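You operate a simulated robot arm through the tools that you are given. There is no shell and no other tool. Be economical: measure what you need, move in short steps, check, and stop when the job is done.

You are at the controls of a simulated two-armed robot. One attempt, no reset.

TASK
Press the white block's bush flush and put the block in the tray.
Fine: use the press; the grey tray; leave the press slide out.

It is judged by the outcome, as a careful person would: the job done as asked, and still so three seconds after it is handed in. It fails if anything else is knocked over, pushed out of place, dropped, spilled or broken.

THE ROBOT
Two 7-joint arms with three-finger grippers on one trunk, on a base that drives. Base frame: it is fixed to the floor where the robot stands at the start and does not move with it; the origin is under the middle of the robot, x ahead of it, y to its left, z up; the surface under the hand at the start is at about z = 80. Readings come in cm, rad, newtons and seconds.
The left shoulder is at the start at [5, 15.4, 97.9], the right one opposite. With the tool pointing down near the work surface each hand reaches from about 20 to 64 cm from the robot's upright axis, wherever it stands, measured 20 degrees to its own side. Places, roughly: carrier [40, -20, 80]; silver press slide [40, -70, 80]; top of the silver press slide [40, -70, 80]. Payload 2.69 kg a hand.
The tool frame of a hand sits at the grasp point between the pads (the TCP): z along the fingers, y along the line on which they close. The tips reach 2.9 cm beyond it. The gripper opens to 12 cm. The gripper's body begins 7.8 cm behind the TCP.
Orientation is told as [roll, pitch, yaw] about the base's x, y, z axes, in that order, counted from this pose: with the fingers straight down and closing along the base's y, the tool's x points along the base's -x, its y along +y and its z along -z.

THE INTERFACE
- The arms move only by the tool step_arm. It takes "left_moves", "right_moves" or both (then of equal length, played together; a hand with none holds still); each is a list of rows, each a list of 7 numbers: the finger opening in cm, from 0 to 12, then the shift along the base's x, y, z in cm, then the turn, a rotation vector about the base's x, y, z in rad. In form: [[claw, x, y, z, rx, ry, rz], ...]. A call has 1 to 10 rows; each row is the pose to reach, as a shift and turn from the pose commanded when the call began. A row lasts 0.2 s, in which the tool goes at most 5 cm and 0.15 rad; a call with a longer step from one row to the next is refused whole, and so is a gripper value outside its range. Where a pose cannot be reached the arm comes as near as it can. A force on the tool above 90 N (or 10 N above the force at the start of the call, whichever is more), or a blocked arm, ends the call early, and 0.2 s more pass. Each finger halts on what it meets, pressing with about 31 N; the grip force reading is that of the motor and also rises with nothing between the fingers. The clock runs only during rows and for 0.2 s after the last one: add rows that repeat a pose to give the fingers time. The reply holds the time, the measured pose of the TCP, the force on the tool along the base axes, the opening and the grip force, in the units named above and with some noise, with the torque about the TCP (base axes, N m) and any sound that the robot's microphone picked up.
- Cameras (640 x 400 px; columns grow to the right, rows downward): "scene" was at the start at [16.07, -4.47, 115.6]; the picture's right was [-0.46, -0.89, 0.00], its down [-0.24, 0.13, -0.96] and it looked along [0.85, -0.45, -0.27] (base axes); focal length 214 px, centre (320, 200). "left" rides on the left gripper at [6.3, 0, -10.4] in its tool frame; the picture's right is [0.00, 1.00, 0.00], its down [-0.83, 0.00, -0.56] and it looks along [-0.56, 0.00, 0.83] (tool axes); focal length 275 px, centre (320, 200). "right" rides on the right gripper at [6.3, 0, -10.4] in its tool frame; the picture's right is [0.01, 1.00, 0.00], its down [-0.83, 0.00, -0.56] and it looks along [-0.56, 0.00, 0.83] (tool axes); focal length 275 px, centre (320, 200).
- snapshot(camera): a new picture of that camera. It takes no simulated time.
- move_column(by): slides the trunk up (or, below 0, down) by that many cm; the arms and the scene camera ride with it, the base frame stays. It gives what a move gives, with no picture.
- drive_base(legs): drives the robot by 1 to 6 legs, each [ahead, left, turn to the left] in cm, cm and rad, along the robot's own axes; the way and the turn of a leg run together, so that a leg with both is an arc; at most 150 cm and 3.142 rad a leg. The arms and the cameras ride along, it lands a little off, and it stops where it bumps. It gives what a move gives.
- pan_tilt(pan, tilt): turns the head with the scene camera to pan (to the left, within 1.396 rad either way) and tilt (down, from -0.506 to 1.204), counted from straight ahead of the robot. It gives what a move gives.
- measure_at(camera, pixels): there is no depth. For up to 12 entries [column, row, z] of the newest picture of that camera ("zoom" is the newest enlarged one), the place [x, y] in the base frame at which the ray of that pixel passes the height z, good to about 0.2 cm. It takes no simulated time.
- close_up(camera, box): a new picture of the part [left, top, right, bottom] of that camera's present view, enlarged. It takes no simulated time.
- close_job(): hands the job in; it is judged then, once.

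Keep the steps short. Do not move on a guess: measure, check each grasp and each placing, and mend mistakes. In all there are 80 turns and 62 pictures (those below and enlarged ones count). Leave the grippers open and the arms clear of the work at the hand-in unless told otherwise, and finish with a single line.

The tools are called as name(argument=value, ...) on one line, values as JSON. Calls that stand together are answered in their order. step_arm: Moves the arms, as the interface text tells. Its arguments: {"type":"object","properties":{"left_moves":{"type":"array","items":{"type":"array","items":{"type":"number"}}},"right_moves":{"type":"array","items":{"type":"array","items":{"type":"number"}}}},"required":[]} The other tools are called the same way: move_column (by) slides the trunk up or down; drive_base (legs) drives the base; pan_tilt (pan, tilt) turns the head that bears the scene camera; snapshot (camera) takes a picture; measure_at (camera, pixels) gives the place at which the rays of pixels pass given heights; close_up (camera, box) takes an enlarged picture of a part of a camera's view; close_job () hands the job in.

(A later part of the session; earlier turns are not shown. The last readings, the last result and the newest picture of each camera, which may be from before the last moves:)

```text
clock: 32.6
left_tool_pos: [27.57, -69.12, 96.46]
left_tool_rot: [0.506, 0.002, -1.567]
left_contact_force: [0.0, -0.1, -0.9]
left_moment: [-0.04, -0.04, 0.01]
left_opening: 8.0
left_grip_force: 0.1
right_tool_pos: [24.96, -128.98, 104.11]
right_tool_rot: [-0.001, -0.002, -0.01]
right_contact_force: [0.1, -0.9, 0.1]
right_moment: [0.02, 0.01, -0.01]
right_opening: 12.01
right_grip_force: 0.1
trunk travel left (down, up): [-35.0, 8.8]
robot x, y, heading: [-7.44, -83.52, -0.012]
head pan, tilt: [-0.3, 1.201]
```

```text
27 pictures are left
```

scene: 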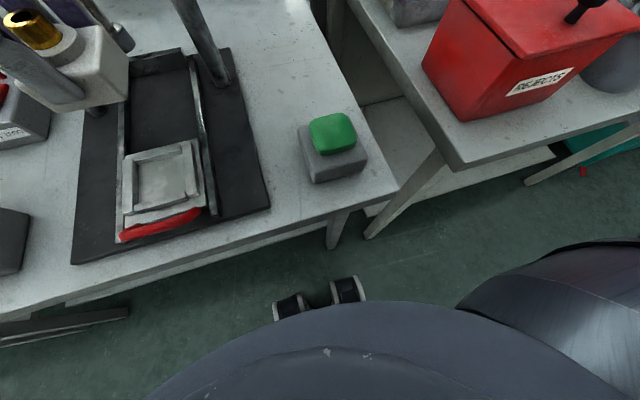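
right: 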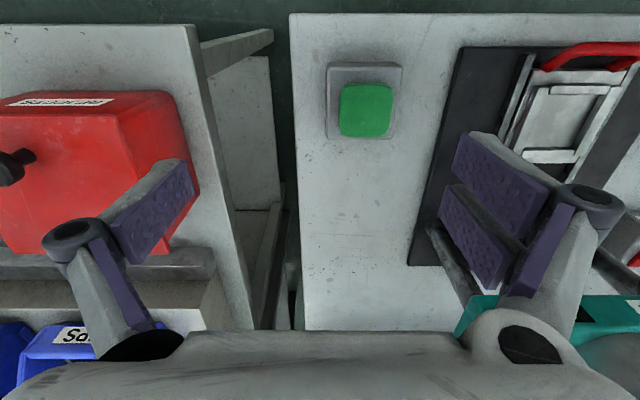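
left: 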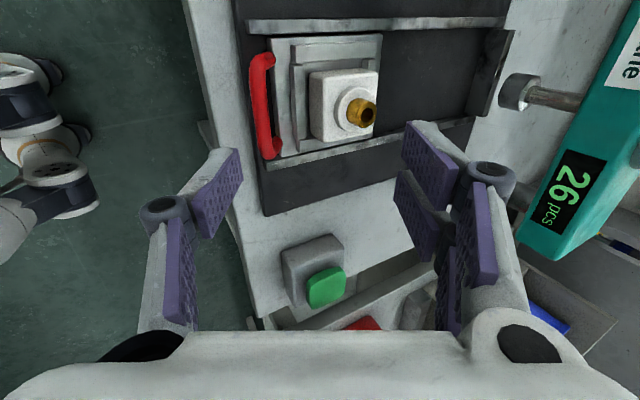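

measure_at(camera="left", pixels=[[253, 105, 83], [275, 105, 83], [284, 105, 82], [253, 105, 84], [275, 105, 84], [265, 55, 83], [268, 157, 83], [360, 65, 82], [345, 90, 85]])

close_up(camera="left", box=[220, 20, 400, 190])

```text
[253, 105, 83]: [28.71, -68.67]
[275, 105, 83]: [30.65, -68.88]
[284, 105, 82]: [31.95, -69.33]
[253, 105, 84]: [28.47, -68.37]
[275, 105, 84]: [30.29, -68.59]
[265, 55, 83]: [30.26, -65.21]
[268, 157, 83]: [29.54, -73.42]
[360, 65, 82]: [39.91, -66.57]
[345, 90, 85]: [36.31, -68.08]
```

```text
2.35 times, centred on (310, 105) of left
```

zoom: 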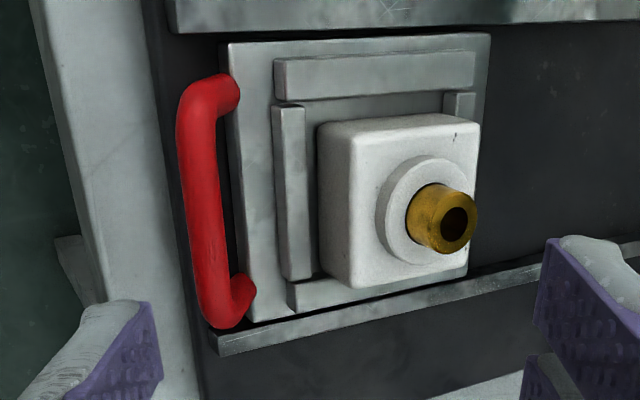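

The bar seems to be higher than the slide, at roughly x 28.5, z 85–86. I'll look from the head to triangulate its height.

pan_tilt(pan=0.35, tilt=0.75)

snapshot(camera="scene")

```text
clock: 33.6
left_tool_pos: [27.6, -69.08, 96.44]
left_tool_rot: [0.504, 0.004, -1.568]
left_contact_force: [-0.3, -0.2, 0.7]
left_moment: [0.02, 0.03, -0.02]
left_opening: 7.98
left_grip_force: 0.0
right_tool_pos: [24.86, -128.97, 104.04]
right_tool_rot: [-0.001, -0.002, -0.008]
right_contact_force: [0.2, -0.9, 0.8]
right_moment: [-0.01, -0.02, 0.01]
right_opening: 12.0
right_grip_force: 0.1
trunk travel left (down, up): [-35.0, 8.8]
robot x, y, heading: [-7.36, -82.95, -0.009]
head pan, tilt: [0.351, 0.75]
```

```text
25 pictures are left
```

scene: 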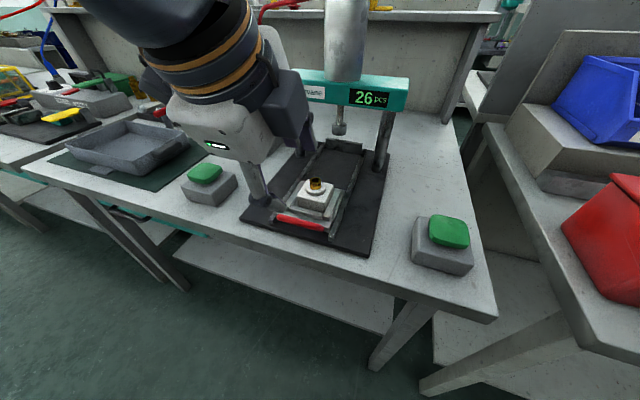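

close_up(camera="scene", box=[235, 155, 375, 255])

```text
4.00 times, centred on (305, 205) of scene
```

zoom: 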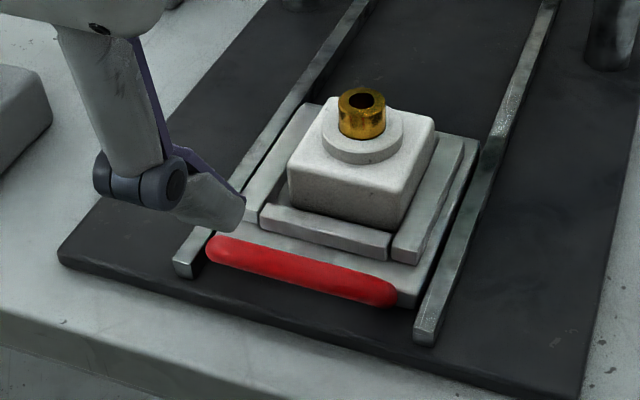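

measure_at(camera="zoom", pixels=[[300, 270, 82], [300, 270, 84], [300, 270, 86], [225, 245, 84], [385, 290, 84], [176, 262, 81.5], [330, 285, 84], [362, 97, 85.6], [362, 97, 87]])

```text
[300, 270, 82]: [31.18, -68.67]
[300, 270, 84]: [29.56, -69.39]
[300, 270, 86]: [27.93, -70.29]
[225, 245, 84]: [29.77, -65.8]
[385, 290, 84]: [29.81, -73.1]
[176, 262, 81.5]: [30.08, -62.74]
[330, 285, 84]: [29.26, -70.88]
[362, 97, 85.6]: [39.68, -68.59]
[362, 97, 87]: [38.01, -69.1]
```

The bar centre works out at about [28.8, -69.4, 85]. I'll approach along the tilted tool axis with a 4 cm opening, so one finger goes behind the bar and one in front, then close.

step_arm(left_moves=[[4.4, -1, -0.3, -3, 0, 0, 0], [4.4, -2, -0.3, -5.6, 0, 0, 0], [4.4, -1, -0.3, -7.5, 0, 0, 0], [4.4, 0, -0.3, -9.3, 0, 0, 0], [4.4, 0.9, -0.3, -10.9, 0, 0, 0], [4.4, 0.9, -0.3, -10.9, 0, 0, 0]])

close_up(camera="scene", box=[235, 155, 375, 255])

snapshot(camera="left")

```text
clock: 35.0
left_tool_pos: [28.68, -69.47, 85.48]
left_tool_rot: [0.501, 0.006, -1.568]
left_contact_force: [0.1, -0.3, -0.1]
left_moment: [0.03, 0.03, 0.02]
left_opening: 4.38
left_grip_force: 0.1
left hand out of reach, approached as far as the arm can: row 3
right_tool_pos: [24.94, -129.12, 104.15]
right_tool_rot: [-0.002, -0.002, -0.009]
right_contact_force: [0.0, 0.3, 0.0]
right_moment: [0.01, 0.0, 0.04]
right_opening: 12.02
right_grip_force: 0.0
trunk travel left (down, up): [-35.0, 8.8]
robot x, y, heading: [-7.34, -82.83, -0.015]
head pan, tilt: [0.351, 0.75]
```

```text
4.00 times, centred on (305, 205) of scene
```

zoom: 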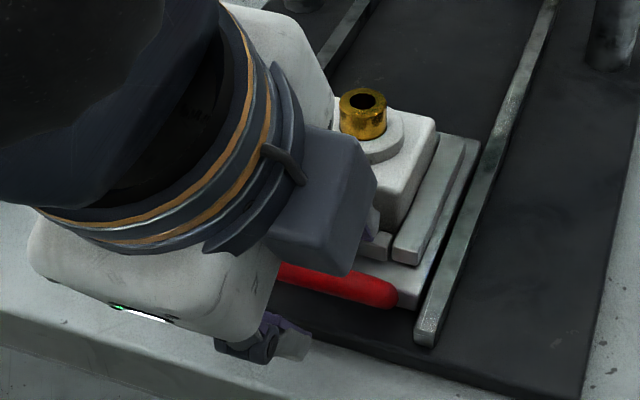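

```text
22 pictures are left
```

left: 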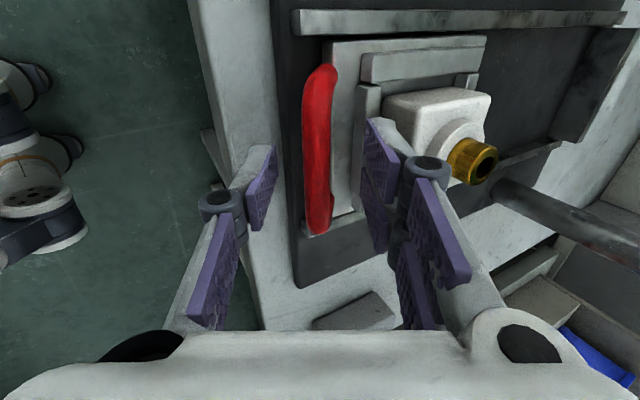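

The bar lies between the fingers. I'll close on it.

step_arm(left_moves=[[2.5, 0, 0, 0, 0, 0, 0], [1, 0, 0, 0, 0, 0, 0], [0.5, 0, 0, 0, 0, 0, 0], [0.5, 0, 0, 0, 0, 0, 0]])

```text
clock: 36.0
left_tool_pos: [28.63, -69.41, 85.38]
left_tool_rot: [0.499, 0.005, -1.569]
left_contact_force: [-1.5, -1.6, -8.6]
left_moment: [0.03, 0.07, 0.08]
left_opening: 1.07
left_grip_force: 38.3
right_tool_pos: [24.94, -129.1, 104.16]
right_tool_rot: [-0.001, -0.001, -0.008]
right_contact_force: [-1.4, -0.8, -0.3]
right_moment: [-0.02, 0.06, -0.02]
right_opening: 12.02
right_grip_force: 0.0
trunk travel left (down, up): [-35.0, 8.8]
robot x, y, heading: [-7.53, -83.02, -0.014]
head pan, tilt: [0.351, 0.75]
```

The bar is gripped (1.07 cm). Now I'll push the slide in gently, about 10 cm, watching the force.

step_arm(left_moves=[[0.5, 0.6, 0, 0, 0, 0, 0], [0.5, 1.5, 0, 0, 0, 0, 0], [0.5, 2.8, 0, 0, 0, 0, 0], [0.5, 4.2, 0, 0, 0, 0, 0], [0.5, 5.6, 0, 0, 0, 0, 0], [0.5, 7, 0, 0, 0, 0, 0], [0.5, 8.4, 0, 0, 0, 0, 0], [0.5, 9.4, 0, 0, 0, 0, 0], [0.5, 10, 0, 0, 0, 0, 0]])

snapshot(camera="scene")

```text
clock: 38.0
left_tool_pos: [38.75, -69.48, 85.45]
left_tool_rot: [0.503, 0.005, -1.569]
left_contact_force: [0.3, 4.6, -1.0]
left_moment: [-0.57, -0.01, -0.21]
left_opening: 1.08
left_grip_force: 38.5
right_tool_pos: [25.06, -128.96, 104.09]
right_tool_rot: [-0.002, -0.002, -0.009]
right_contact_force: [0.0, -0.3, 0.2]
right_moment: [0.02, -0.02, 0.02]
right_opening: 12.02
right_grip_force: 0.1
trunk travel left (down, up): [-35.0, 8.8]
robot x, y, heading: [-7.22, -83.44, -0.016]
head pan, tilt: [0.351, 0.75]
```

```text
21 pictures are left
```

scene: 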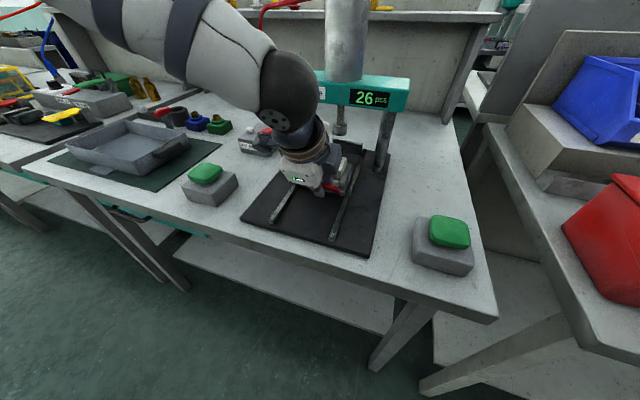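

The slide moves freely, with the hand still short of the press head. I'll continue slowly until it meets its stop.

step_arm(left_moves=[[0.5, 1, 0, 0, 0, 0, 0], [0.5, 2, 0, 0, 0, 0, 0], [0.5, 3, 0, 0, 0, 0, 0], [0.5, 4, 0, 0, 0, 0, 0], [0.5, 4.8, 0, 0, 0, 0, 0], [0.5, 5.4, 0, 0, 0, 0, 0], [0.5, 5.9, 0, 0, 0, 0, 0], [0.5, 6.3, 0, 0, 0, 0, 0], [0.5, 6.7, 0, 0, 0, 0, 0]])

close_up(camera="scene", box=[230, 70, 410, 210])

snapshot(camera="left")

```text
clock: 40.0
left_tool_pos: [45.25, -69.35, 85.47]
left_tool_rot: [0.508, 0.003, -1.569]
left_contact_force: [0.9, 6.7, 10.5]
left_moment: [-0.07, -0.09, 0.07]
left_opening: 1.11
left_grip_force: 37.8
right_tool_pos: [24.91, -128.88, 104.1]
right_tool_rot: [-0.001, -0.002, -0.008]
right_contact_force: [-0.5, 0.0, 0.2]
right_moment: [-0.02, 0.01, 0.03]
right_opening: 12.01
right_grip_force: 0.1
trunk travel left (down, up): [-35.0, 8.8]
robot x, y, heading: [-7.61, -82.85, -0.015]
head pan, tilt: [0.351, 0.75]
```

```text
2.86 times, centred on (320, 140) of scene
```

zoom: 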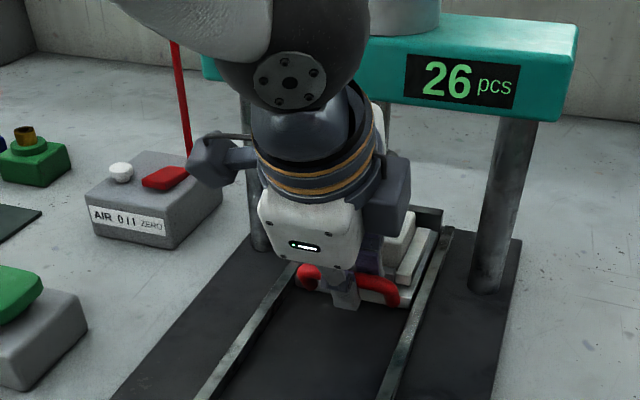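

```text
19 pictures are left
```

left: 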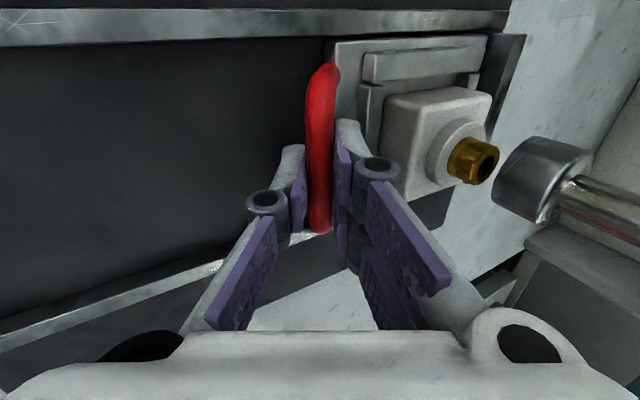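

It's at 45.25 with little force yet. I'll push on another 1.5 cm in small steps to find the end stop.

step_arm(left_moves=[[0.5, 0.3, 0, 0, 0, 0, 0], [0.5, 0.6, 0, 0, 0, 0, 0], [0.5, 0.9, 0, 0, 0, 0, 0], [0.5, 1.2, 0, 0, 0, 0, 0], [0.5, 1.5, 0, 0, 0, 0, 0]])

snapshot(camera="left")

```text
clock: 41.2
left_tool_pos: [45.8, -69.46, 85.17]
left_tool_rot: [0.497, 0.007, -1.571]
left_contact_force: [-65.1, -0.1, 1.1]
left_moment: [-0.21, 0.39, 0.13]
left_opening: 1.08
left_grip_force: 38.1
right_tool_pos: [24.26, -129.12, 104.3]
right_tool_rot: [-0.002, -0.007, -0.009]
right_contact_force: [-0.2, -0.5, -0.4]
right_moment: [0.01, -0.01, -0.04]
right_opening: 12.0
right_grip_force: 0.1
trunk travel left (down, up): [-35.0, 8.8]
robot x, y, heading: [-7.35, -83.07, -0.011]
head pan, tilt: [0.351, 0.75]
```

```text
18 pictures are left
```

left: 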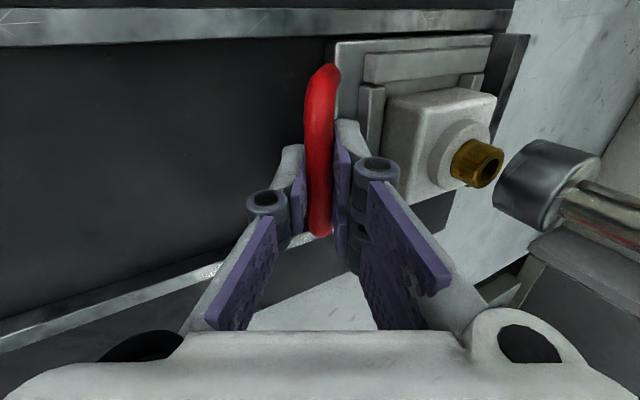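

The slide is at its stop (65 N of resistance at x≈45.8). I'll relax the push, release the bar, and back out along the tool axis.

step_arm(left_moves=[[0.5, -0.8, 0, 0, 0, 0, 0], [2, -0.8, 0, 0, 0, 0, 0], [3.8, -0.8, 0, 0, 0, 0, 0], [3.8, -0.8, 0, 0, 0, 0, 0], [3.8, -2, 0, 2.3, 0, 0, 0], [3.8, -4, 0, 6, 0, 0, 0], [3.8, -6, 0, 9.5, 0, 0, 0], [3.8, -9, 0, 11, 0, 0, 0], [3.8, -12, 0, 12, 0, 0, 0]])

drive_base(legs=[[0, 13, 0]])

```text
clock: 43.2
left_tool_pos: [34.8, -69.11, 97.56]
left_tool_rot: [0.504, 0.005, -1.568]
left_contact_force: [-0.2, -0.1, 0.2]
left_moment: [0.0, 0.01, -0.01]
left_opening: 3.81
left_grip_force: 0.0
right_tool_pos: [24.88, -128.98, 104.01]
right_tool_rot: [-0.002, -0.002, -0.009]
right_contact_force: [0.3, 0.1, -0.3]
right_moment: [-0.02, 0.05, -0.02]
right_opening: 11.98
right_grip_force: 0.0
trunk travel left (down, up): [-35.0, 8.8]
robot x, y, heading: [-7.25, -83.1, -0.013]
head pan, tilt: [0.351, 0.75]
```

```text
clock: 44.9
left_tool_pos: [34.82, -56.28, 97.51]
left_tool_rot: [0.504, 0.004, -1.566]
left_contact_force: [-0.6, 0.8, 0.3]
left_moment: [-0.02, 0.0, 0.01]
left_opening: 3.8
left_grip_force: 0.1
right_tool_pos: [25.22, -116.13, 104.11]
right_tool_rot: [-0.002, 0.0, -0.008]
right_contact_force: [-0.1, 0.5, 0.3]
right_moment: [0.0, 0.04, -0.01]
right_opening: 11.99
right_grip_force: 0.1
trunk travel left (down, up): [-35.0, 8.8]
robot x, y, heading: [-7.62, -70.07, -0.015]
head pan, tilt: [0.351, 0.75]
```

Both hands go over the green buttons now: left to [34.2, -46.4] and upright again, right to [34.2, -91.8]. Fingers are closed, at z≈94.

step_arm(left_moves=[[3, 0, 2, 0, 0, 0.1, 0], [2, 0, 4, 0, 0, 0.2, 0], [1, 0, 6, 0, 0, 0.3, 0], [0, 0, 8, -1, 0, 0.4, 0], [0, -0.6, 9.9, -2, 0, 0.504, 0], [0, -0.6, 9.9, -3.5, 0, 0.504, 0], [0, -0.6, 9.9, -3.5, 0, 0.504, 0], [0, -0.6, 9.9, -3.5, 0, 0.504, 0]], right_moves=[[9, 2, 4, 0, 0, 0, 0], [6, 4, 8, 0, 0, 0, 0], [3, 6, 12, -1, 0, 0, 0], [0, 8, 16, -3, 0, 0, 0], [0, 9, 20, -6, 0, 0, 0], [0, 9, 24.3, -8, 0, 0, 0], [0, 9, 24.3, -10, 0, 0, 0], [0, 9, 24.3, -10, 0, 0, 0]])

snapshot(camera="scene")

snapshot(camera="right")

```text
refused: row 5 steps farther than a row can; nothing moved
```

```text
17 pictures are left
```

scene: 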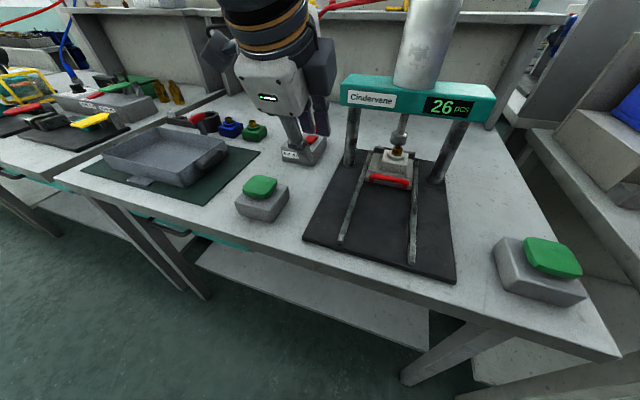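

```text
16 pictures are left
```

right: 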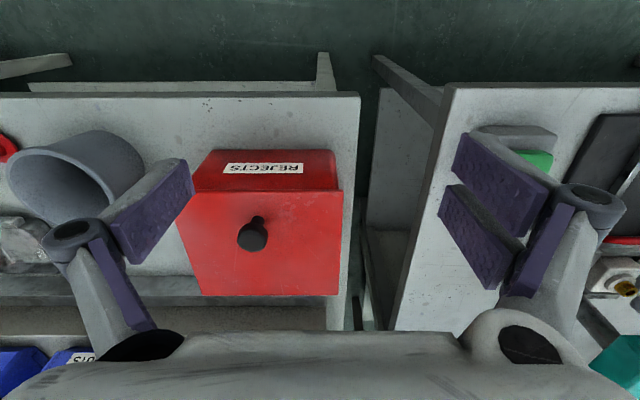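

One step was too long, so I'll split it and send it again. The picture confirms the slide is in and the block is under the ram.

step_arm(left_moves=[[3, 0, 2, 0, 0, 0.1, 0], [2, 0, 4, 0, 0, 0.2, 0], [1, 0, 6, 0, 0, 0.3, 0], [0, 0, 8, -1, 0, 0.4, 0], [0, -0.6, 9.9, -2, 0, 0.504, 0], [0, -0.6, 9.9, -3.5, 0, 0.504, 0], [0, -0.6, 9.9, -3.5, 0, 0.504, 0], [0, -0.6, 9.9, -3.5, 0, 0.504, 0], [0, -0.6, 9.9, -3.5, 0, 0.504, 0]], right_moves=[[9, 2, 4, 0, 0, 0, 0], [6, 4, 8, 0, 0, 0, 0], [3, 6, 12, 0, 0, 0, 0], [0, 8, 16, -1, 0, 0, 0], [0, 9, 20, -3, 0, 0, 0], [0, 9, 24, -5, 0, 0, 0], [0, 9, 24.3, -8, 0, 0, 0], [0, 9, 24.3, -10, 0, 0, 0], [0, 9, 24.3, -10, 0, 0, 0]])

snapshot(camera="scene")

```text
clock: 46.9
left_tool_pos: [34.3, -46.53, 93.89]
left_tool_rot: [0.001, 0.006, -1.57]
left_contact_force: [0.4, 0.2, -1.1]
left_moment: [0.02, 0.01, 0.04]
left_opening: 0.0
left_grip_force: 28.2
right_tool_pos: [39.66, -94.5, 93.12]
right_tool_rot: [-0.002, 0.0, -0.006]
right_contact_force: [0.1, -0.4, -0.4]
right_moment: [-0.04, 0.03, 0.01]
right_opening: 0.01
right_grip_force: 28.5
right hand out of reach, approached as far as the arm can: row 3, 4, 5, 6, 7, 8, 9
trunk travel left (down, up): [-35.0, 8.8]
robot x, y, heading: [-7.05, -69.95, -0.02]
head pan, tilt: [0.351, 0.75]
```

```text
15 pictures are left
```

scene: 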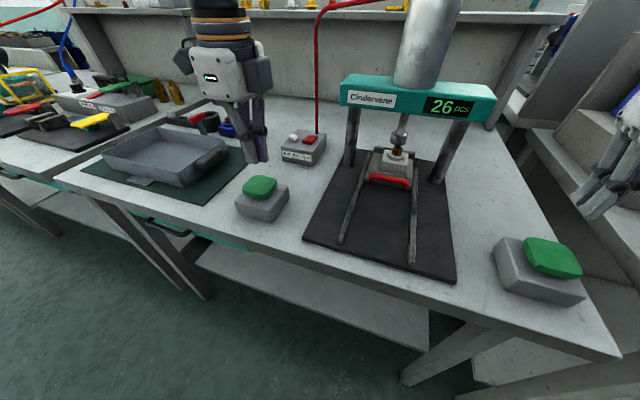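

The left hand is over its button. The right stopped at [39.7, -94.5], short of its target. I'll try a small correction for the right hand.

step_arm(right_moves=[[0, -1.5, 0.7, 0, 0, 0, 0], [0, -3, 1.4, 0, 0, 0, 0], [0, -4.5, 2.1, 0, 0, 0, 0], [0, -5.4, 2.7, 0, 0, 0, 0], [0, -5.4, 2.7, 0, 0, 0, 0]])

```text
clock: 48.1
left_tool_pos: [34.29, -46.44, 93.76]
left_tool_rot: [0.0, 0.005, -1.571]
left_contact_force: [-0.7, 0.2, 0.0]
left_moment: [-0.03, -0.02, -0.02]
left_opening: 0.0
left_grip_force: 28.3
right_tool_pos: [39.44, -94.41, 92.17]
right_tool_rot: [-0.003, 0.002, -0.008]
right_contact_force: [0.0, -0.3, -0.1]
right_moment: [0.0, 0.05, 0.03]
right_opening: 0.0
right_grip_force: 28.5
right hand out of reach, approached as far as the arm can: row 1, 2, 3, 4, 5
trunk travel left (down, up): [-35.0, 8.8]
robot x, y, heading: [-7.09, -70.0, -0.015]
head pan, tilt: [0.351, 0.75]
```

The right arm can't fold in closer there, so I'll move the base: back 5.2 cm and left 2.6 cm. That puts the right hand over its button, and I'll bring the left hand back over its own afterwards.

drive_base(legs=[[-5.3, 2.6, 0]])

step_arm(left_moves=[[0, 2.6, -1.3, 0, 0, 0, 0], [0, 5.2, -2.6, 0, 0, 0, 0], [0, 5.2, -2.6, 0, 0, 0, 0]])

snapshot(camera="right")

snapshot(camera="left")

```text
clock: 49.0
left_tool_pos: [29.02, -43.87, 93.89]
left_tool_rot: [0.002, 0.006, -1.569]
left_contact_force: [-0.1, -0.3, -0.6]
left_moment: [0.0, -0.03, 0.01]
left_opening: 0.0
left_grip_force: 27.4
right_tool_pos: [34.3, -91.85, 92.24]
right_tool_rot: [-0.001, 0.0, -0.007]
right_contact_force: [-0.6, 0.6, -0.5]
right_moment: [-0.04, -0.05, 0.01]
right_opening: 0.0
right_grip_force: 28.3
trunk travel left (down, up): [-35.0, 8.8]
robot x, y, heading: [-12.17, -67.51, -0.005]
head pan, tilt: [0.351, 0.75]
```

```text
clock: 49.9
left_tool_pos: [34.52, -46.61, 93.73]
left_tool_rot: [0.001, 0.005, -1.571]
left_contact_force: [0.8, 0.4, -0.5]
left_moment: [0.02, 0.02, 0.02]
left_opening: 0.0
left_grip_force: 28.7
right_tool_pos: [34.32, -91.88, 92.05]
right_tool_rot: [-0.002, -0.001, -0.007]
right_contact_force: [-1.3, 0.0, 0.1]
right_moment: [0.0, -0.01, 0.04]
right_opening: 0.0
right_grip_force: 28.6
trunk travel left (down, up): [-35.0, 8.8]
robot x, y, heading: [-12.37, -67.62, -0.011]
head pan, tilt: [0.351, 0.75]
```

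```text
14 pictures are left
```

right: 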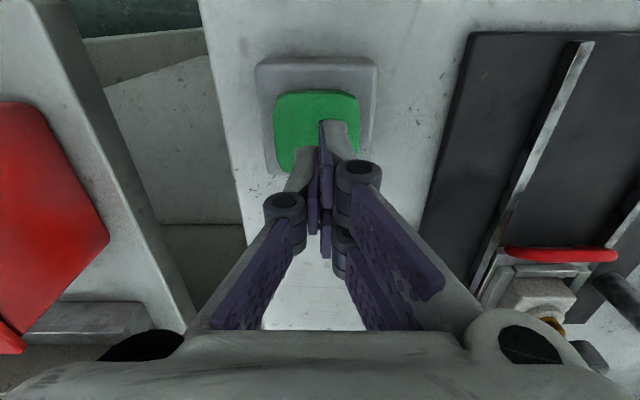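

```text
13 pictures are left
```

left: 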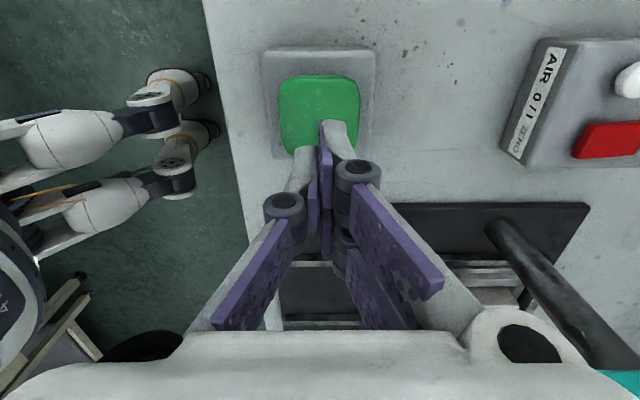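

Both fingertips are over their green buttons. I'll bring both tips to the same height, then press both together and hold.

step_arm(left_moves=[[0, 0, 0, -2, 0, 0, 0], [0, 0, 0, -4, 0, 0, 0], [0, 0, 0, -5, 0, 0, 0], [0, 0, 0, -5.7, 0, 0, 0], [0, 0, 0, -6.4, 0, 0, 0], [0, 0, 0, -6.4, 0, 0, 0], [0, 0, 0, -6.4, 0, 0, 0], [0, 0, 0, -6.4, 0, 0, 0]], right_moves=[[0, 0, 0, -1, 0, 0, 0], [0, 0, 0, -2.3, 0, 0, 0], [0, 0, 0, -3.3, 0, 0, 0], [0, 0, 0, -4, 0, 0, 0], [0, 0, 0, -4.7, 0, 0, 0], [0, 0, 0, -4.7, 0, 0, 0], [0, 0, 0, -4.7, 0, 0, 0], [0, 0, 0, -4.7, 0, 0, 0]])

close_up(camera="scene", box=[300, 60, 520, 220])

```text
clock: 51.6
left_tool_pos: [34.19, -46.45, 87.71]
left_tool_rot: [0.005, 0.005, -1.57]
left_contact_force: [8.3, 1.3, 16.8]
left_moment: [-0.03, -0.23, 0.07]
left_opening: 0.59
left_grip_force: 28.5
right_tool_pos: [34.33, -91.79, 87.6]
right_tool_rot: [-0.002, -0.005, -0.007]
right_contact_force: [3.9, 1.9, 32.5]
right_moment: [0.06, 0.05, -0.02]
right_opening: 0.6
right_grip_force: 27.9
trunk travel left (down, up): [-35.0, 8.8]
robot x, y, heading: [-12.02, -67.27, -0.009]
head pan, tilt: [0.351, 0.75]
heard: click, click
```

```text
2.50 times, centred on (410, 140) of scene
```

zoom: 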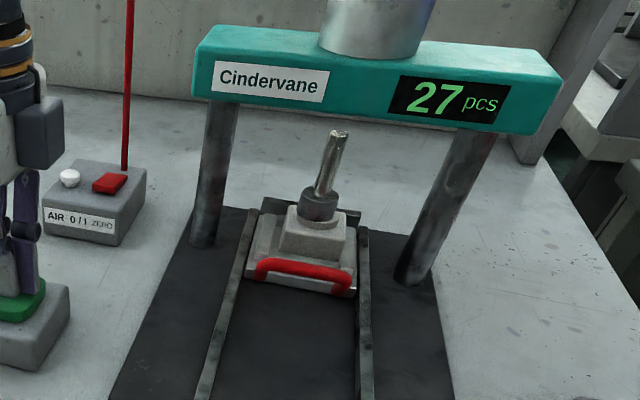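

Two clicks; the counter went to 27 and the ram is down on the bush. I'll hold briefly so the stroke completes, then lift both hands and check.

step_arm(left_moves=[[0, 0, 0, 0, 0, 0, 0], [0, 0, 0, 0, 0, 0, 0], [0, 0, 0, 0, 0, 0, 0], [0, 0, 0, 2, 0, 0, 0], [0, 0, 0, 5, 0, 0, 0], [0, 0, 0, 9, 0, 0, 0], [0, 0, 0, 9, 0, 0, 0]], right_moves=[[0, 0, 0, 0, 0, 0, 0], [0, 0, 0, 0, 0, 0, 0], [0, 0, 0, 0, 0, 0, 0], [0, 0, 0, 2, 0, 0, 0], [0, 0, 0, 5, 0, 0, 0], [0, 0, 0, 9, 0, 0, 0], [0, 0, 0, 13, 0, 0, 0]])

close_up(camera="scene", box=[330, 100, 470, 210])

```text
clock: 53.2
left_tool_pos: [34.17, -46.58, 96.83]
left_tool_rot: [-0.001, 0.005, -1.57]
left_contact_force: [-0.5, 0.8, -0.4]
left_moment: [0.02, 0.02, -0.02]
left_opening: 0.01
left_grip_force: 28.3
right_tool_pos: [34.44, -91.88, 100.57]
right_tool_rot: [-0.002, 0.004, -0.007]
right_contact_force: [-0.2, -0.2, -1.1]
right_moment: [0.03, 0.02, 0.0]
right_opening: 0.0
right_grip_force: 28.6
right hand out of reach, approached as far as the arm can: row 6, 7
trunk travel left (down, up): [-35.0, 8.8]
robot x, y, heading: [-12.14, -67.47, -0.01]
head pan, tilt: [0.351, 0.75]
```

```text
3.64 times, centred on (400, 155) of scene
```

zoom: 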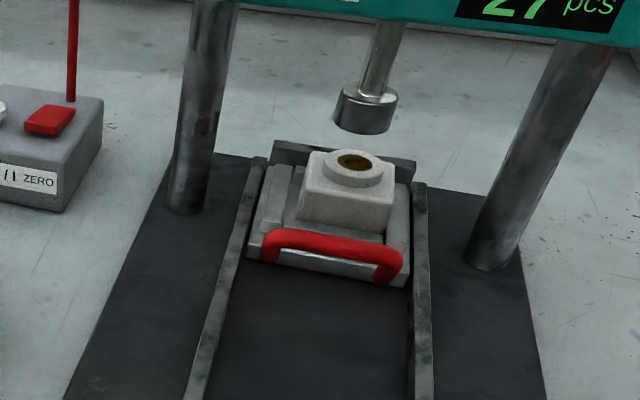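

The bush is flush and the ram has gone up. Now I'll bring the robot back to where the left hand could hold the handle, and measure the bar.

measure_at(camera="zoom", pixels=[[330, 242, 85], [268, 242, 85], [395, 256, 85]])

drive_base(legs=[[5, -13, 0]])

```text
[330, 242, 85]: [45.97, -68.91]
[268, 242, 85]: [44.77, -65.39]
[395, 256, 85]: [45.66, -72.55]
```

```text
clock: 54.9
left_tool_pos: [38.92, -59.21, 96.93]
left_tool_rot: [0.0, 0.005, -1.573]
left_contact_force: [0.3, -0.8, -0.5]
left_moment: [0.05, 0.03, 0.02]
left_opening: 0.02
left_grip_force: 28.7
right_tool_pos: [39.24, -104.48, 100.61]
right_tool_rot: [0.001, 0.0, -0.008]
right_contact_force: [-0.3, 0.3, 0.0]
right_moment: [0.03, 0.02, 0.01]
right_opening: 0.0
right_grip_force: 28.8
trunk travel left (down, up): [-35.0, 8.8]
robot x, y, heading: [-7.39, -80.19, -0.017]
head pan, tilt: [0.351, 0.75]
```

The bar is still at about [45.6, -69.2]. I'll move sideways, tilt back 0.5 rad, and set up 8 cm back along the tool axis.

step_arm(left_moves=[[2, -1, -2.5, 0, 0, -0.14, 0], [4, -1, -5, 0, 0, -0.28, 0], [4, -1, -7.5, 0, 0, -0.42, 0], [4, 0, -10.1, -0.5, 0, -0.5, 0], [4, 1.5, -10.1, -2.5, 0, -0.5, 0], [4, 2.8, -10.1, -4.5, 0, -0.5, 0], [4, 2.8, -10.1, -4.5, 0, -0.5, 0]])

snapshot(camera="left")

```text
clock: 56.5
left_tool_pos: [41.68, -69.3, 92.53]
left_tool_rot: [0.502, 0.005, -1.569]
left_contact_force: [0.7, 0.4, -0.9]
left_moment: [-0.02, 0.0, 0.0]
left_opening: 4.0
left_grip_force: 0.1
right_tool_pos: [39.16, -104.43, 100.51]
right_tool_rot: [0.001, 0.002, -0.007]
right_contact_force: [-1.1, -0.4, -0.6]
right_moment: [-0.04, 0.01, 0.01]
right_opening: 0.0
right_grip_force: 28.6
trunk travel left (down, up): [-35.0, 8.8]
robot x, y, heading: [-7.6, -80.17, -0.017]
head pan, tilt: [0.351, 0.75]
```

```text
10 pictures are left
```

left: 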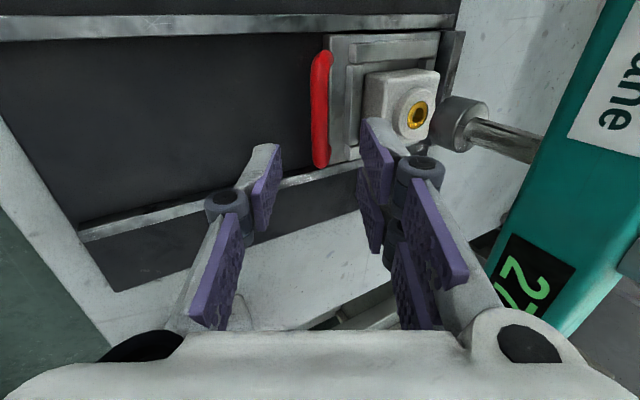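

The bar at (320,110) is lined up between the fingers. I'll go in along the tool axis and close.

step_arm(left_moves=[[4, 1.3, 0, -2.4, 0, 0, 0], [4, 2.6, 0, -4.8, 0, 0, 0], [4, 3.8, 0, -7.0, 0, 0, 0], [4, 3.8, 0, -7.0, 0, 0, 0], [2.5, 3.8, 0, -7.0, 0, 0, 0], [1, 3.8, 0, -7.0, 0, 0, 0], [0.5, 3.8, 0, -7.0, 0, 0, 0], [0.5, 3.8, 0, -7.0, 0, 0, 0]])

```text
clock: 58.3
left_tool_pos: [45.58, -69.33, 85.36]
left_tool_rot: [0.499, 0.005, -1.57]
left_contact_force: [-2.5, -1.6, -5.7]
left_moment: [0.15, 0.04, -0.06]
left_opening: 1.08
left_grip_force: 38.1
right_tool_pos: [39.3, -104.4, 100.51]
right_tool_rot: [0.0, 0.003, -0.009]
right_contact_force: [-0.1, 0.7, 0.3]
right_moment: [0.02, -0.03, -0.01]
right_opening: 0.0
right_grip_force: 28.1
trunk travel left (down, up): [-35.0, 8.8]
robot x, y, heading: [-7.61, -79.99, -0.012]
head pan, tilt: [0.351, 0.75]
```

Gripped (1.08 cm). I'll pull the slide out smoothly. The original handle position was x≈28.6, a pull of 17 cm.

step_arm(left_moves=[[0.5, -0.6, 0, 0, 0, 0, 0], [0.5, -1.6, 0, 0, 0, 0, 0], [0.5, -3, 0, 0, 0, 0, 0], [0.5, -4.6, 0, 0, 0, 0, 0], [0.5, -6.2, 0, 0, 0, 0, 0], [0.5, -7.8, 0, 0, 0, 0, 0], [0.5, -9.4, 0, 0, 0, 0, 0], [0.5, -10.6, 0, 0, 0, 0, 0], [0.5, -11.4, 0, 0, 0, 0, 0], [0.5, -12, 0, 0, 0, 0, 0]])

step_arm(left_moves=[[0.5, -0.8, 0, 0, 0, 0, 0], [0.5, -1.8, 0, 0, 0, 0, 0], [0.5, -2.8, 0, 0, 0, 0, 0], [0.5, -3.6, 0, 0, 0, 0, 0], [0.5, -4.3, 0, 0, 0, 0, 0], [0.5, -4.8, 0, 0, 0, 0, 0], [0.5, -5.1, 0, 0, 0, 0, 0]])

```text
clock: 60.5
left_tool_pos: [33.54, -69.4, 85.28]
left_tool_rot: [0.5, 0.006, -1.568]
left_contact_force: [0.1, 2.5, -2.8]
left_moment: [0.21, -0.01, -0.04]
left_opening: 1.07
left_grip_force: 38.4
right_tool_pos: [39.2, -104.47, 100.51]
right_tool_rot: [0.001, 0.002, -0.008]
right_contact_force: [-0.7, -0.3, 0.4]
right_moment: [0.03, -0.01, -0.03]
right_opening: 0.0
right_grip_force: 28.5
trunk travel left (down, up): [-35.0, 8.8]
robot x, y, heading: [-7.75, -79.7, -0.017]
head pan, tilt: [0.351, 0.75]
```

```text
clock: 62.1
left_tool_pos: [28.69, -69.38, 85.37]
left_tool_rot: [0.499, 0.005, -1.57]
left_contact_force: [4.5, -3.4, -10.1]
left_moment: [0.11, 0.08, -0.07]
left_opening: 1.06
left_grip_force: 38.3
right_tool_pos: [39.35, -104.45, 100.49]
right_tool_rot: [0.0, 0.002, -0.009]
right_contact_force: [-0.2, 0.0, 0.6]
right_moment: [0.0, 0.0, -0.01]
right_opening: 0.0
right_grip_force: 28.3
trunk travel left (down, up): [-35.0, 8.8]
robot x, y, heading: [-7.42, -80.2, -0.011]
head pan, tilt: [0.351, 0.75]
```

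The slide is back out (handle at 28.7, as at the start). I'll release, back out along the tool axis, and rise.

step_arm(left_moves=[[2, 0, 0, 0, 0, 0, 0], [4, 0, 0, 0, 0, 0, 0], [4, 0, 0, 0, 0, 0, 0], [4, -1.4, 0, 2.6, 0, 0, 0], [4, -2.8, 0, 5.2, 0, 0, 0], [4, -2.8, 0, 9, 0, 0, 0], [4, -2.5, 0, 12, 0, 0, 0], [6, -2.5, 0, 12, 0, 0.13, 0], [8, -2.5, 0, 12, 0, 0.26, 0], [8, -2.5, 0, 12, 0, 0.4, 0]])

step_arm(left_moves=[[8, 0, 0, 0, 0, 0.1, 0], [8, 0, 0, 0, 0, 0.1, 0]])

drive_base(legs=[[11.5, -2, 0]])

snapshot(camera="left")

```text
clock: 64.3
left_tool_pos: [25.75, -69.24, 97.42]
left_tool_rot: [0.1, 0.005, -1.571]
left_contact_force: [0.6, 0.7, 0.4]
left_moment: [-0.01, 0.04, 0.02]
left_opening: 7.98
left_grip_force: 0.1
right_tool_pos: [39.17, -104.45, 100.45]
right_tool_rot: [0.0, 0.003, -0.009]
right_contact_force: [-0.3, 0.5, -0.4]
right_moment: [-0.02, -0.03, 0.03]
right_opening: 0.0
right_grip_force: 28.1
trunk travel left (down, up): [-35.0, 8.8]
robot x, y, heading: [-7.4, -80.29, -0.009]
head pan, tilt: [0.351, 0.75]
```

```text
clock: 64.9
left_tool_pos: [25.7, -69.31, 97.34]
left_tool_rot: [-0.001, 0.006, -1.573]
left_contact_force: [-0.9, 0.1, 0.2]
left_moment: [-0.01, 0.04, 0.01]
left_opening: 7.99
left_grip_force: 0.0
right_tool_pos: [39.14, -104.39, 100.61]
right_tool_rot: [0.001, 0.002, -0.007]
right_contact_force: [-0.3, -0.3, -0.3]
right_moment: [0.0, -0.01, 0.0]
right_opening: 0.0
right_grip_force: 28.6
trunk travel left (down, up): [-35.0, 8.8]
robot x, y, heading: [-7.5, -80.03, -0.011]
head pan, tilt: [0.351, 0.75]
```

```text
clock: 66.1
left_tool_pos: [37.51, -71.28, 97.23]
left_tool_rot: [-0.001, 0.005, -1.57]
left_contact_force: [0.1, -0.2, 0.2]
left_moment: [0.02, 0.05, -0.01]
left_opening: 8.02
left_grip_force: 0.2
right_tool_pos: [50.87, -106.38, 100.67]
right_tool_rot: [-0.001, 0.004, -0.01]
right_contact_force: [0.3, 0.2, -0.6]
right_moment: [0.02, 0.01, -0.02]
right_opening: 0.0
right_grip_force: 28.6
trunk travel left (down, up): [-35.0, 8.8]
robot x, y, heading: [4.06, -82.2, -0.01]
head pan, tilt: [0.351, 0.75]
```

```text
9 pictures are left
```

left: 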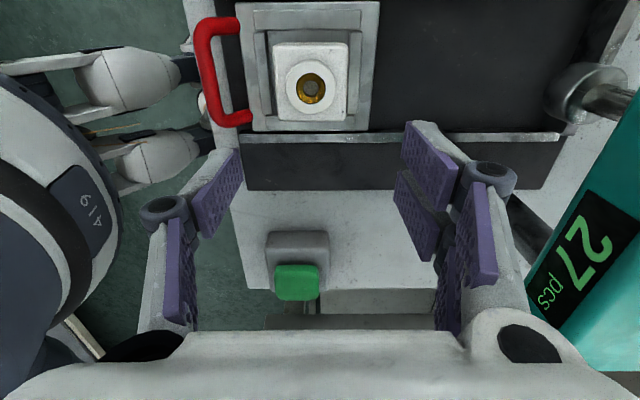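

measure_at(camera="left", pixels=[[273, 46, 85], [348, 44, 85], [277, 120, 85], [347, 120, 85], [312, 90, 85.8]])

```text
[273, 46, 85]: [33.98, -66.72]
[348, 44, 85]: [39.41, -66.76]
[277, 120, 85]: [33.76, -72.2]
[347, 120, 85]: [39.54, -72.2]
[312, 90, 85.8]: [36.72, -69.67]
```

The block centre is at [36.7, -69.5]. I'll centre the hand there, go down to TCP z≈86.5 (tips just above the nest walls), and grip.

step_arm(left_moves=[[8, -0.8, 1.8, 0, 0, 0, 0], [8, -0.8, 1.8, -4, 0, 0, 0], [8, -0.8, 1.8, -8, 0, 0, 0], [8, -0.8, 1.8, -10.7, 0, 0, 0], [8, -0.8, 1.8, -10.7, 0, 0, 0], [6.5, -0.8, 1.8, -10.7, 0, 0, 0], [4.5, -0.8, 1.8, -10.7, 0, 0, 0], [4.5, -0.8, 1.8, -10.7, 0, 0, 0], [4.5, -0.8, 1.8, -10.7, 0, 0, 0]])

```text
clock: 68.1
left_tool_pos: [36.22, -69.41, 86.79]
left_tool_rot: [-0.001, 0.005, -1.569]
left_contact_force: [0.0, -0.3, 0.4]
left_moment: [0.04, -0.12, -0.05]
left_opening: 5.58
left_grip_force: 30.7
right_tool_pos: [50.82, -106.51, 100.53]
right_tool_rot: [-0.001, 0.002, -0.007]
right_contact_force: [-0.6, 0.5, 0.7]
right_moment: [0.02, -0.02, 0.02]
right_opening: 0.05
right_grip_force: 28.3
trunk travel left (down, up): [-35.0, 8.8]
robot x, y, heading: [3.86, -82.28, -0.006]
head pan, tilt: [0.351, 0.75]
```

Gripped at 5.58. I'll lift slowly and check.

step_arm(left_moves=[[4.5, 0, 0, 0.8, 0, 0, 0], [4.5, 0, 0, 2, 0, 0, 0], [4.5, 0, 0, 4, 0, 0, 0], [4.5, 0, 0, 7, 0, 0, 0], [4.5, 0, 0, 10, 0, 0, 0], [4.5, 0, 0, 10, 0, 0, 0]])

snapshot(camera="left")

```text
clock: 69.5
left_tool_pos: [36.15, -69.32, 96.41]
left_tool_rot: [0.0, 0.006, -1.571]
left_contact_force: [-0.6, -0.7, -4.0]
left_moment: [0.02, 0.02, -0.02]
left_opening: 5.54
left_grip_force: 30.8
right_tool_pos: [50.69, -106.44, 100.42]
right_tool_rot: [0.0, 0.001, -0.006]
right_contact_force: [-0.9, 0.1, -0.4]
right_moment: [-0.01, 0.0, -0.04]
right_opening: 0.01
right_grip_force: 29.2
trunk travel left (down, up): [-35.0, 8.8]
robot x, y, heading: [4.09, -82.46, -0.012]
head pan, tilt: [0.351, 0.75]
```

```text
8 pictures are left
```

left: 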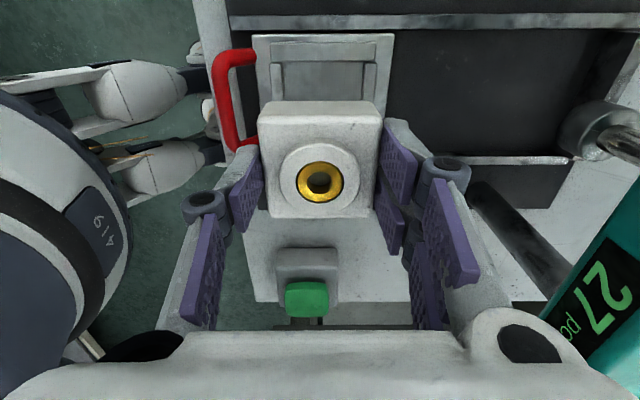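

The block is held, bush flush, and the nest is empty. The right hand is at x≈51 and would sweep into the press head if I drove left now, so I'll first drive straight back 15 cm, then left 52 cm.

drive_base(legs=[[-15, 0, 0], [0, 52, 0]])

pan_tilt(pan=0.2, tilt=0.8)

snapshot(camera="scene")

```text
clock: 75.0
left_tool_pos: [22.19, -16.13, 96.32]
left_tool_rot: [0.0, 0.007, -1.576]
left_contact_force: [-0.2, 0.6, -3.1]
left_moment: [-0.02, -0.01, -0.01]
left_opening: 5.56
left_grip_force: 30.9
right_tool_pos: [36.47, -53.32, 100.59]
right_tool_rot: [0.0, 0.002, -0.012]
right_contact_force: [1.0, 0.6, 0.2]
right_moment: [-0.01, 0.03, -0.01]
right_opening: 0.01
right_grip_force: 28.4
trunk travel left (down, up): [-35.0, 8.8]
robot x, y, heading: [-10.11, -28.67, -0.017]
head pan, tilt: [0.351, 0.75]
```

```text
clock: 75.8
left_tool_pos: [22.13, -16.17, 96.36]
left_tool_rot: [0.0, 0.006, -1.579]
left_contact_force: [-0.4, 0.1, -3.5]
left_moment: [0.0, 0.01, 0.0]
left_opening: 5.59
left_grip_force: 31.0
right_tool_pos: [36.46, -53.31, 100.62]
right_tool_rot: [-0.001, 0.001, -0.012]
right_contact_force: [-1.0, -0.4, 0.0]
right_moment: [0.0, 0.01, -0.01]
right_opening: 0.0
right_grip_force: 28.3
trunk travel left (down, up): [-35.0, 8.8]
robot x, y, heading: [-10.28, -29.12, -0.024]
head pan, tilt: [0.201, 0.799]
```

```text
7 pictures are left
```

scene: 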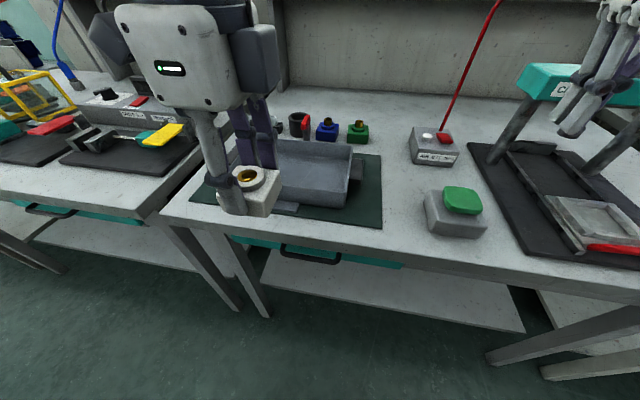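

The tray is ahead of the left hand. I'll move forward over its middle at the same height and look down.

step_arm(left_moves=[[4.5, 3, 0, 1, 0, 0, 0], [4.5, 6, 0, 1, 0, 0, 0], [4.5, 9, 0, 1, 0, 0, 0], [4.5, 12, 0, 1, 0, 0, 0], [4.5, 15, 0, 1, 0, 0, 0], [4.5, 18, 0, 0, 0, 0, 0], [4.5, 18, 0, 0, 0, 0, 0]])

snapshot(camera="left")

close_up(camera="scene", box=[160, 60, 420, 240])

```text
clock: 77.3
left_tool_pos: [40.22, -16.1, 96.56]
left_tool_rot: [-0.001, 0.007, -1.577]
left_contact_force: [-0.8, -0.6, -3.5]
left_moment: [-0.04, 0.01, 0.0]
left_opening: 5.55
left_grip_force: 31.0
right_tool_pos: [36.42, -53.38, 100.52]
right_tool_rot: [0.0, 0.002, -0.013]
right_contact_force: [0.8, -0.3, -0.1]
right_moment: [0.03, 0.02, 0.01]
right_opening: 0.01
right_grip_force: 28.6
trunk travel left (down, up): [-35.0, 8.8]
robot x, y, heading: [-10.34, -28.8, -0.018]
head pan, tilt: [0.201, 0.799]
```

```text
6 pictures are left
```

left: 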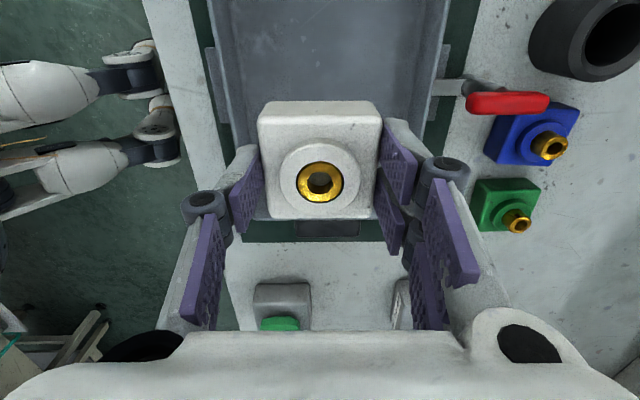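

```text
2.22 times, centred on (290, 150) of scene
```

zoom: 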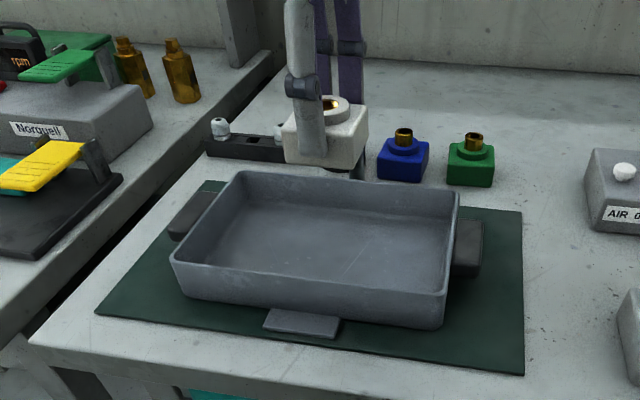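

measure_at(camera="zoom", pixels=[[173, 262, 85], [442, 296, 85], [240, 174, 85], [458, 194, 85], [200, 296, 80.5], [435, 328, 80.5], [250, 223, 81], [445, 245, 81]])

```text
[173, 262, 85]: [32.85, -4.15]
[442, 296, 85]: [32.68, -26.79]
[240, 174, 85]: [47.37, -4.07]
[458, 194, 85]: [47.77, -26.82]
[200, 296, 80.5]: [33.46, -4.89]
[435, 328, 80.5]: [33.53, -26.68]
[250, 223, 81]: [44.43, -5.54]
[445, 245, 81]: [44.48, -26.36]
```

The hand is centred over the tray (centre [40.2, -15.5], rim at z≈85). I'll lower it, slowing near the floor until light contact.

step_arm(left_moves=[[4.5, 0, 0.4, -4, 0, 0, 0], [4.5, 0, 0.4, -8, 0, 0, 0], [4.5, 0, 0.4, -9.5, 0, 0, 0], [4.5, 0, 0.4, -10.1, 0, 0, 0], [4.5, 0, 0.4, -10.5, 0, 0, 0]])

```text
clock: 78.5
left_tool_pos: [40.03, -15.9, 85.77]
left_tool_rot: [0.0, 0.006, -1.576]
left_contact_force: [-0.4, -0.9, -2.4]
left_moment: [-0.01, -0.01, 0.0]
left_opening: 5.58
left_grip_force: 31.8
right_tool_pos: [36.59, -53.37, 100.54]
right_tool_rot: [0.001, 0.002, -0.014]
right_contact_force: [-0.1, 0.1, 0.4]
right_moment: [-0.01, -0.01, -0.02]
right_opening: 0.0
right_grip_force: 28.9
trunk travel left (down, up): [-35.0, 8.8]
robot x, y, heading: [-10.09, -28.81, -0.012]
head pan, tilt: [0.201, 0.799]
```

No contact yet, so I'll continue down in 0.2 cm steps.

step_arm(left_moves=[[4.5, 0, 0, -0.2, 0, 0, 0], [4.5, 0, 0, -0.4, 0, 0, 0], [4.5, 0, 0, -0.6, 0, 0, 0]])

```text
clock: 79.3
left_tool_pos: [40.1, -15.85, 85.21]
left_tool_rot: [0.0, 0.004, -1.574]
left_contact_force: [0.4, 0.0, -3.3]
left_moment: [-0.04, 0.02, -0.01]
left_opening: 5.56
left_grip_force: 31.1
right_tool_pos: [36.53, -53.36, 100.42]
right_tool_rot: [-0.001, -0.001, -0.014]
right_contact_force: [0.6, -0.4, 0.1]
right_moment: [-0.03, -0.02, -0.03]
right_opening: 0.0
right_grip_force: 27.6
trunk travel left (down, up): [-35.0, 8.8]
robot x, y, heading: [-9.89, -28.63, -0.016]
head pan, tilt: [0.201, 0.799]
```

step_arm(left_moves=[[4.5, 0, 0, -0.2, 0, 0, 0], [4.5, 0, 0, -0.4, 0, 0, 0], [4.5, 0, 0, -0.6, 0, 0, 0]])

```text
clock: 80.2
left_tool_pos: [40.04, -15.83, 84.9]
left_tool_rot: [0.007, 0.004, -1.578]
left_contact_force: [1.1, -1.7, 27.8]
left_moment: [-0.11, -0.17, 0.12]
left_opening: 5.57
left_grip_force: 31.1
right_tool_pos: [36.26, -53.48, 100.56]
right_tool_rot: [0.001, 0.001, -0.013]
right_contact_force: [0.8, -1.1, 0.7]
right_moment: [0.02, -0.03, 0.01]
right_opening: 0.0
right_grip_force: 28.9
trunk travel left (down, up): [-35.0, 8.8]
robot x, y, heading: [-10.2, -28.85, -0.025]
head pan, tilt: [0.201, 0.799]
```

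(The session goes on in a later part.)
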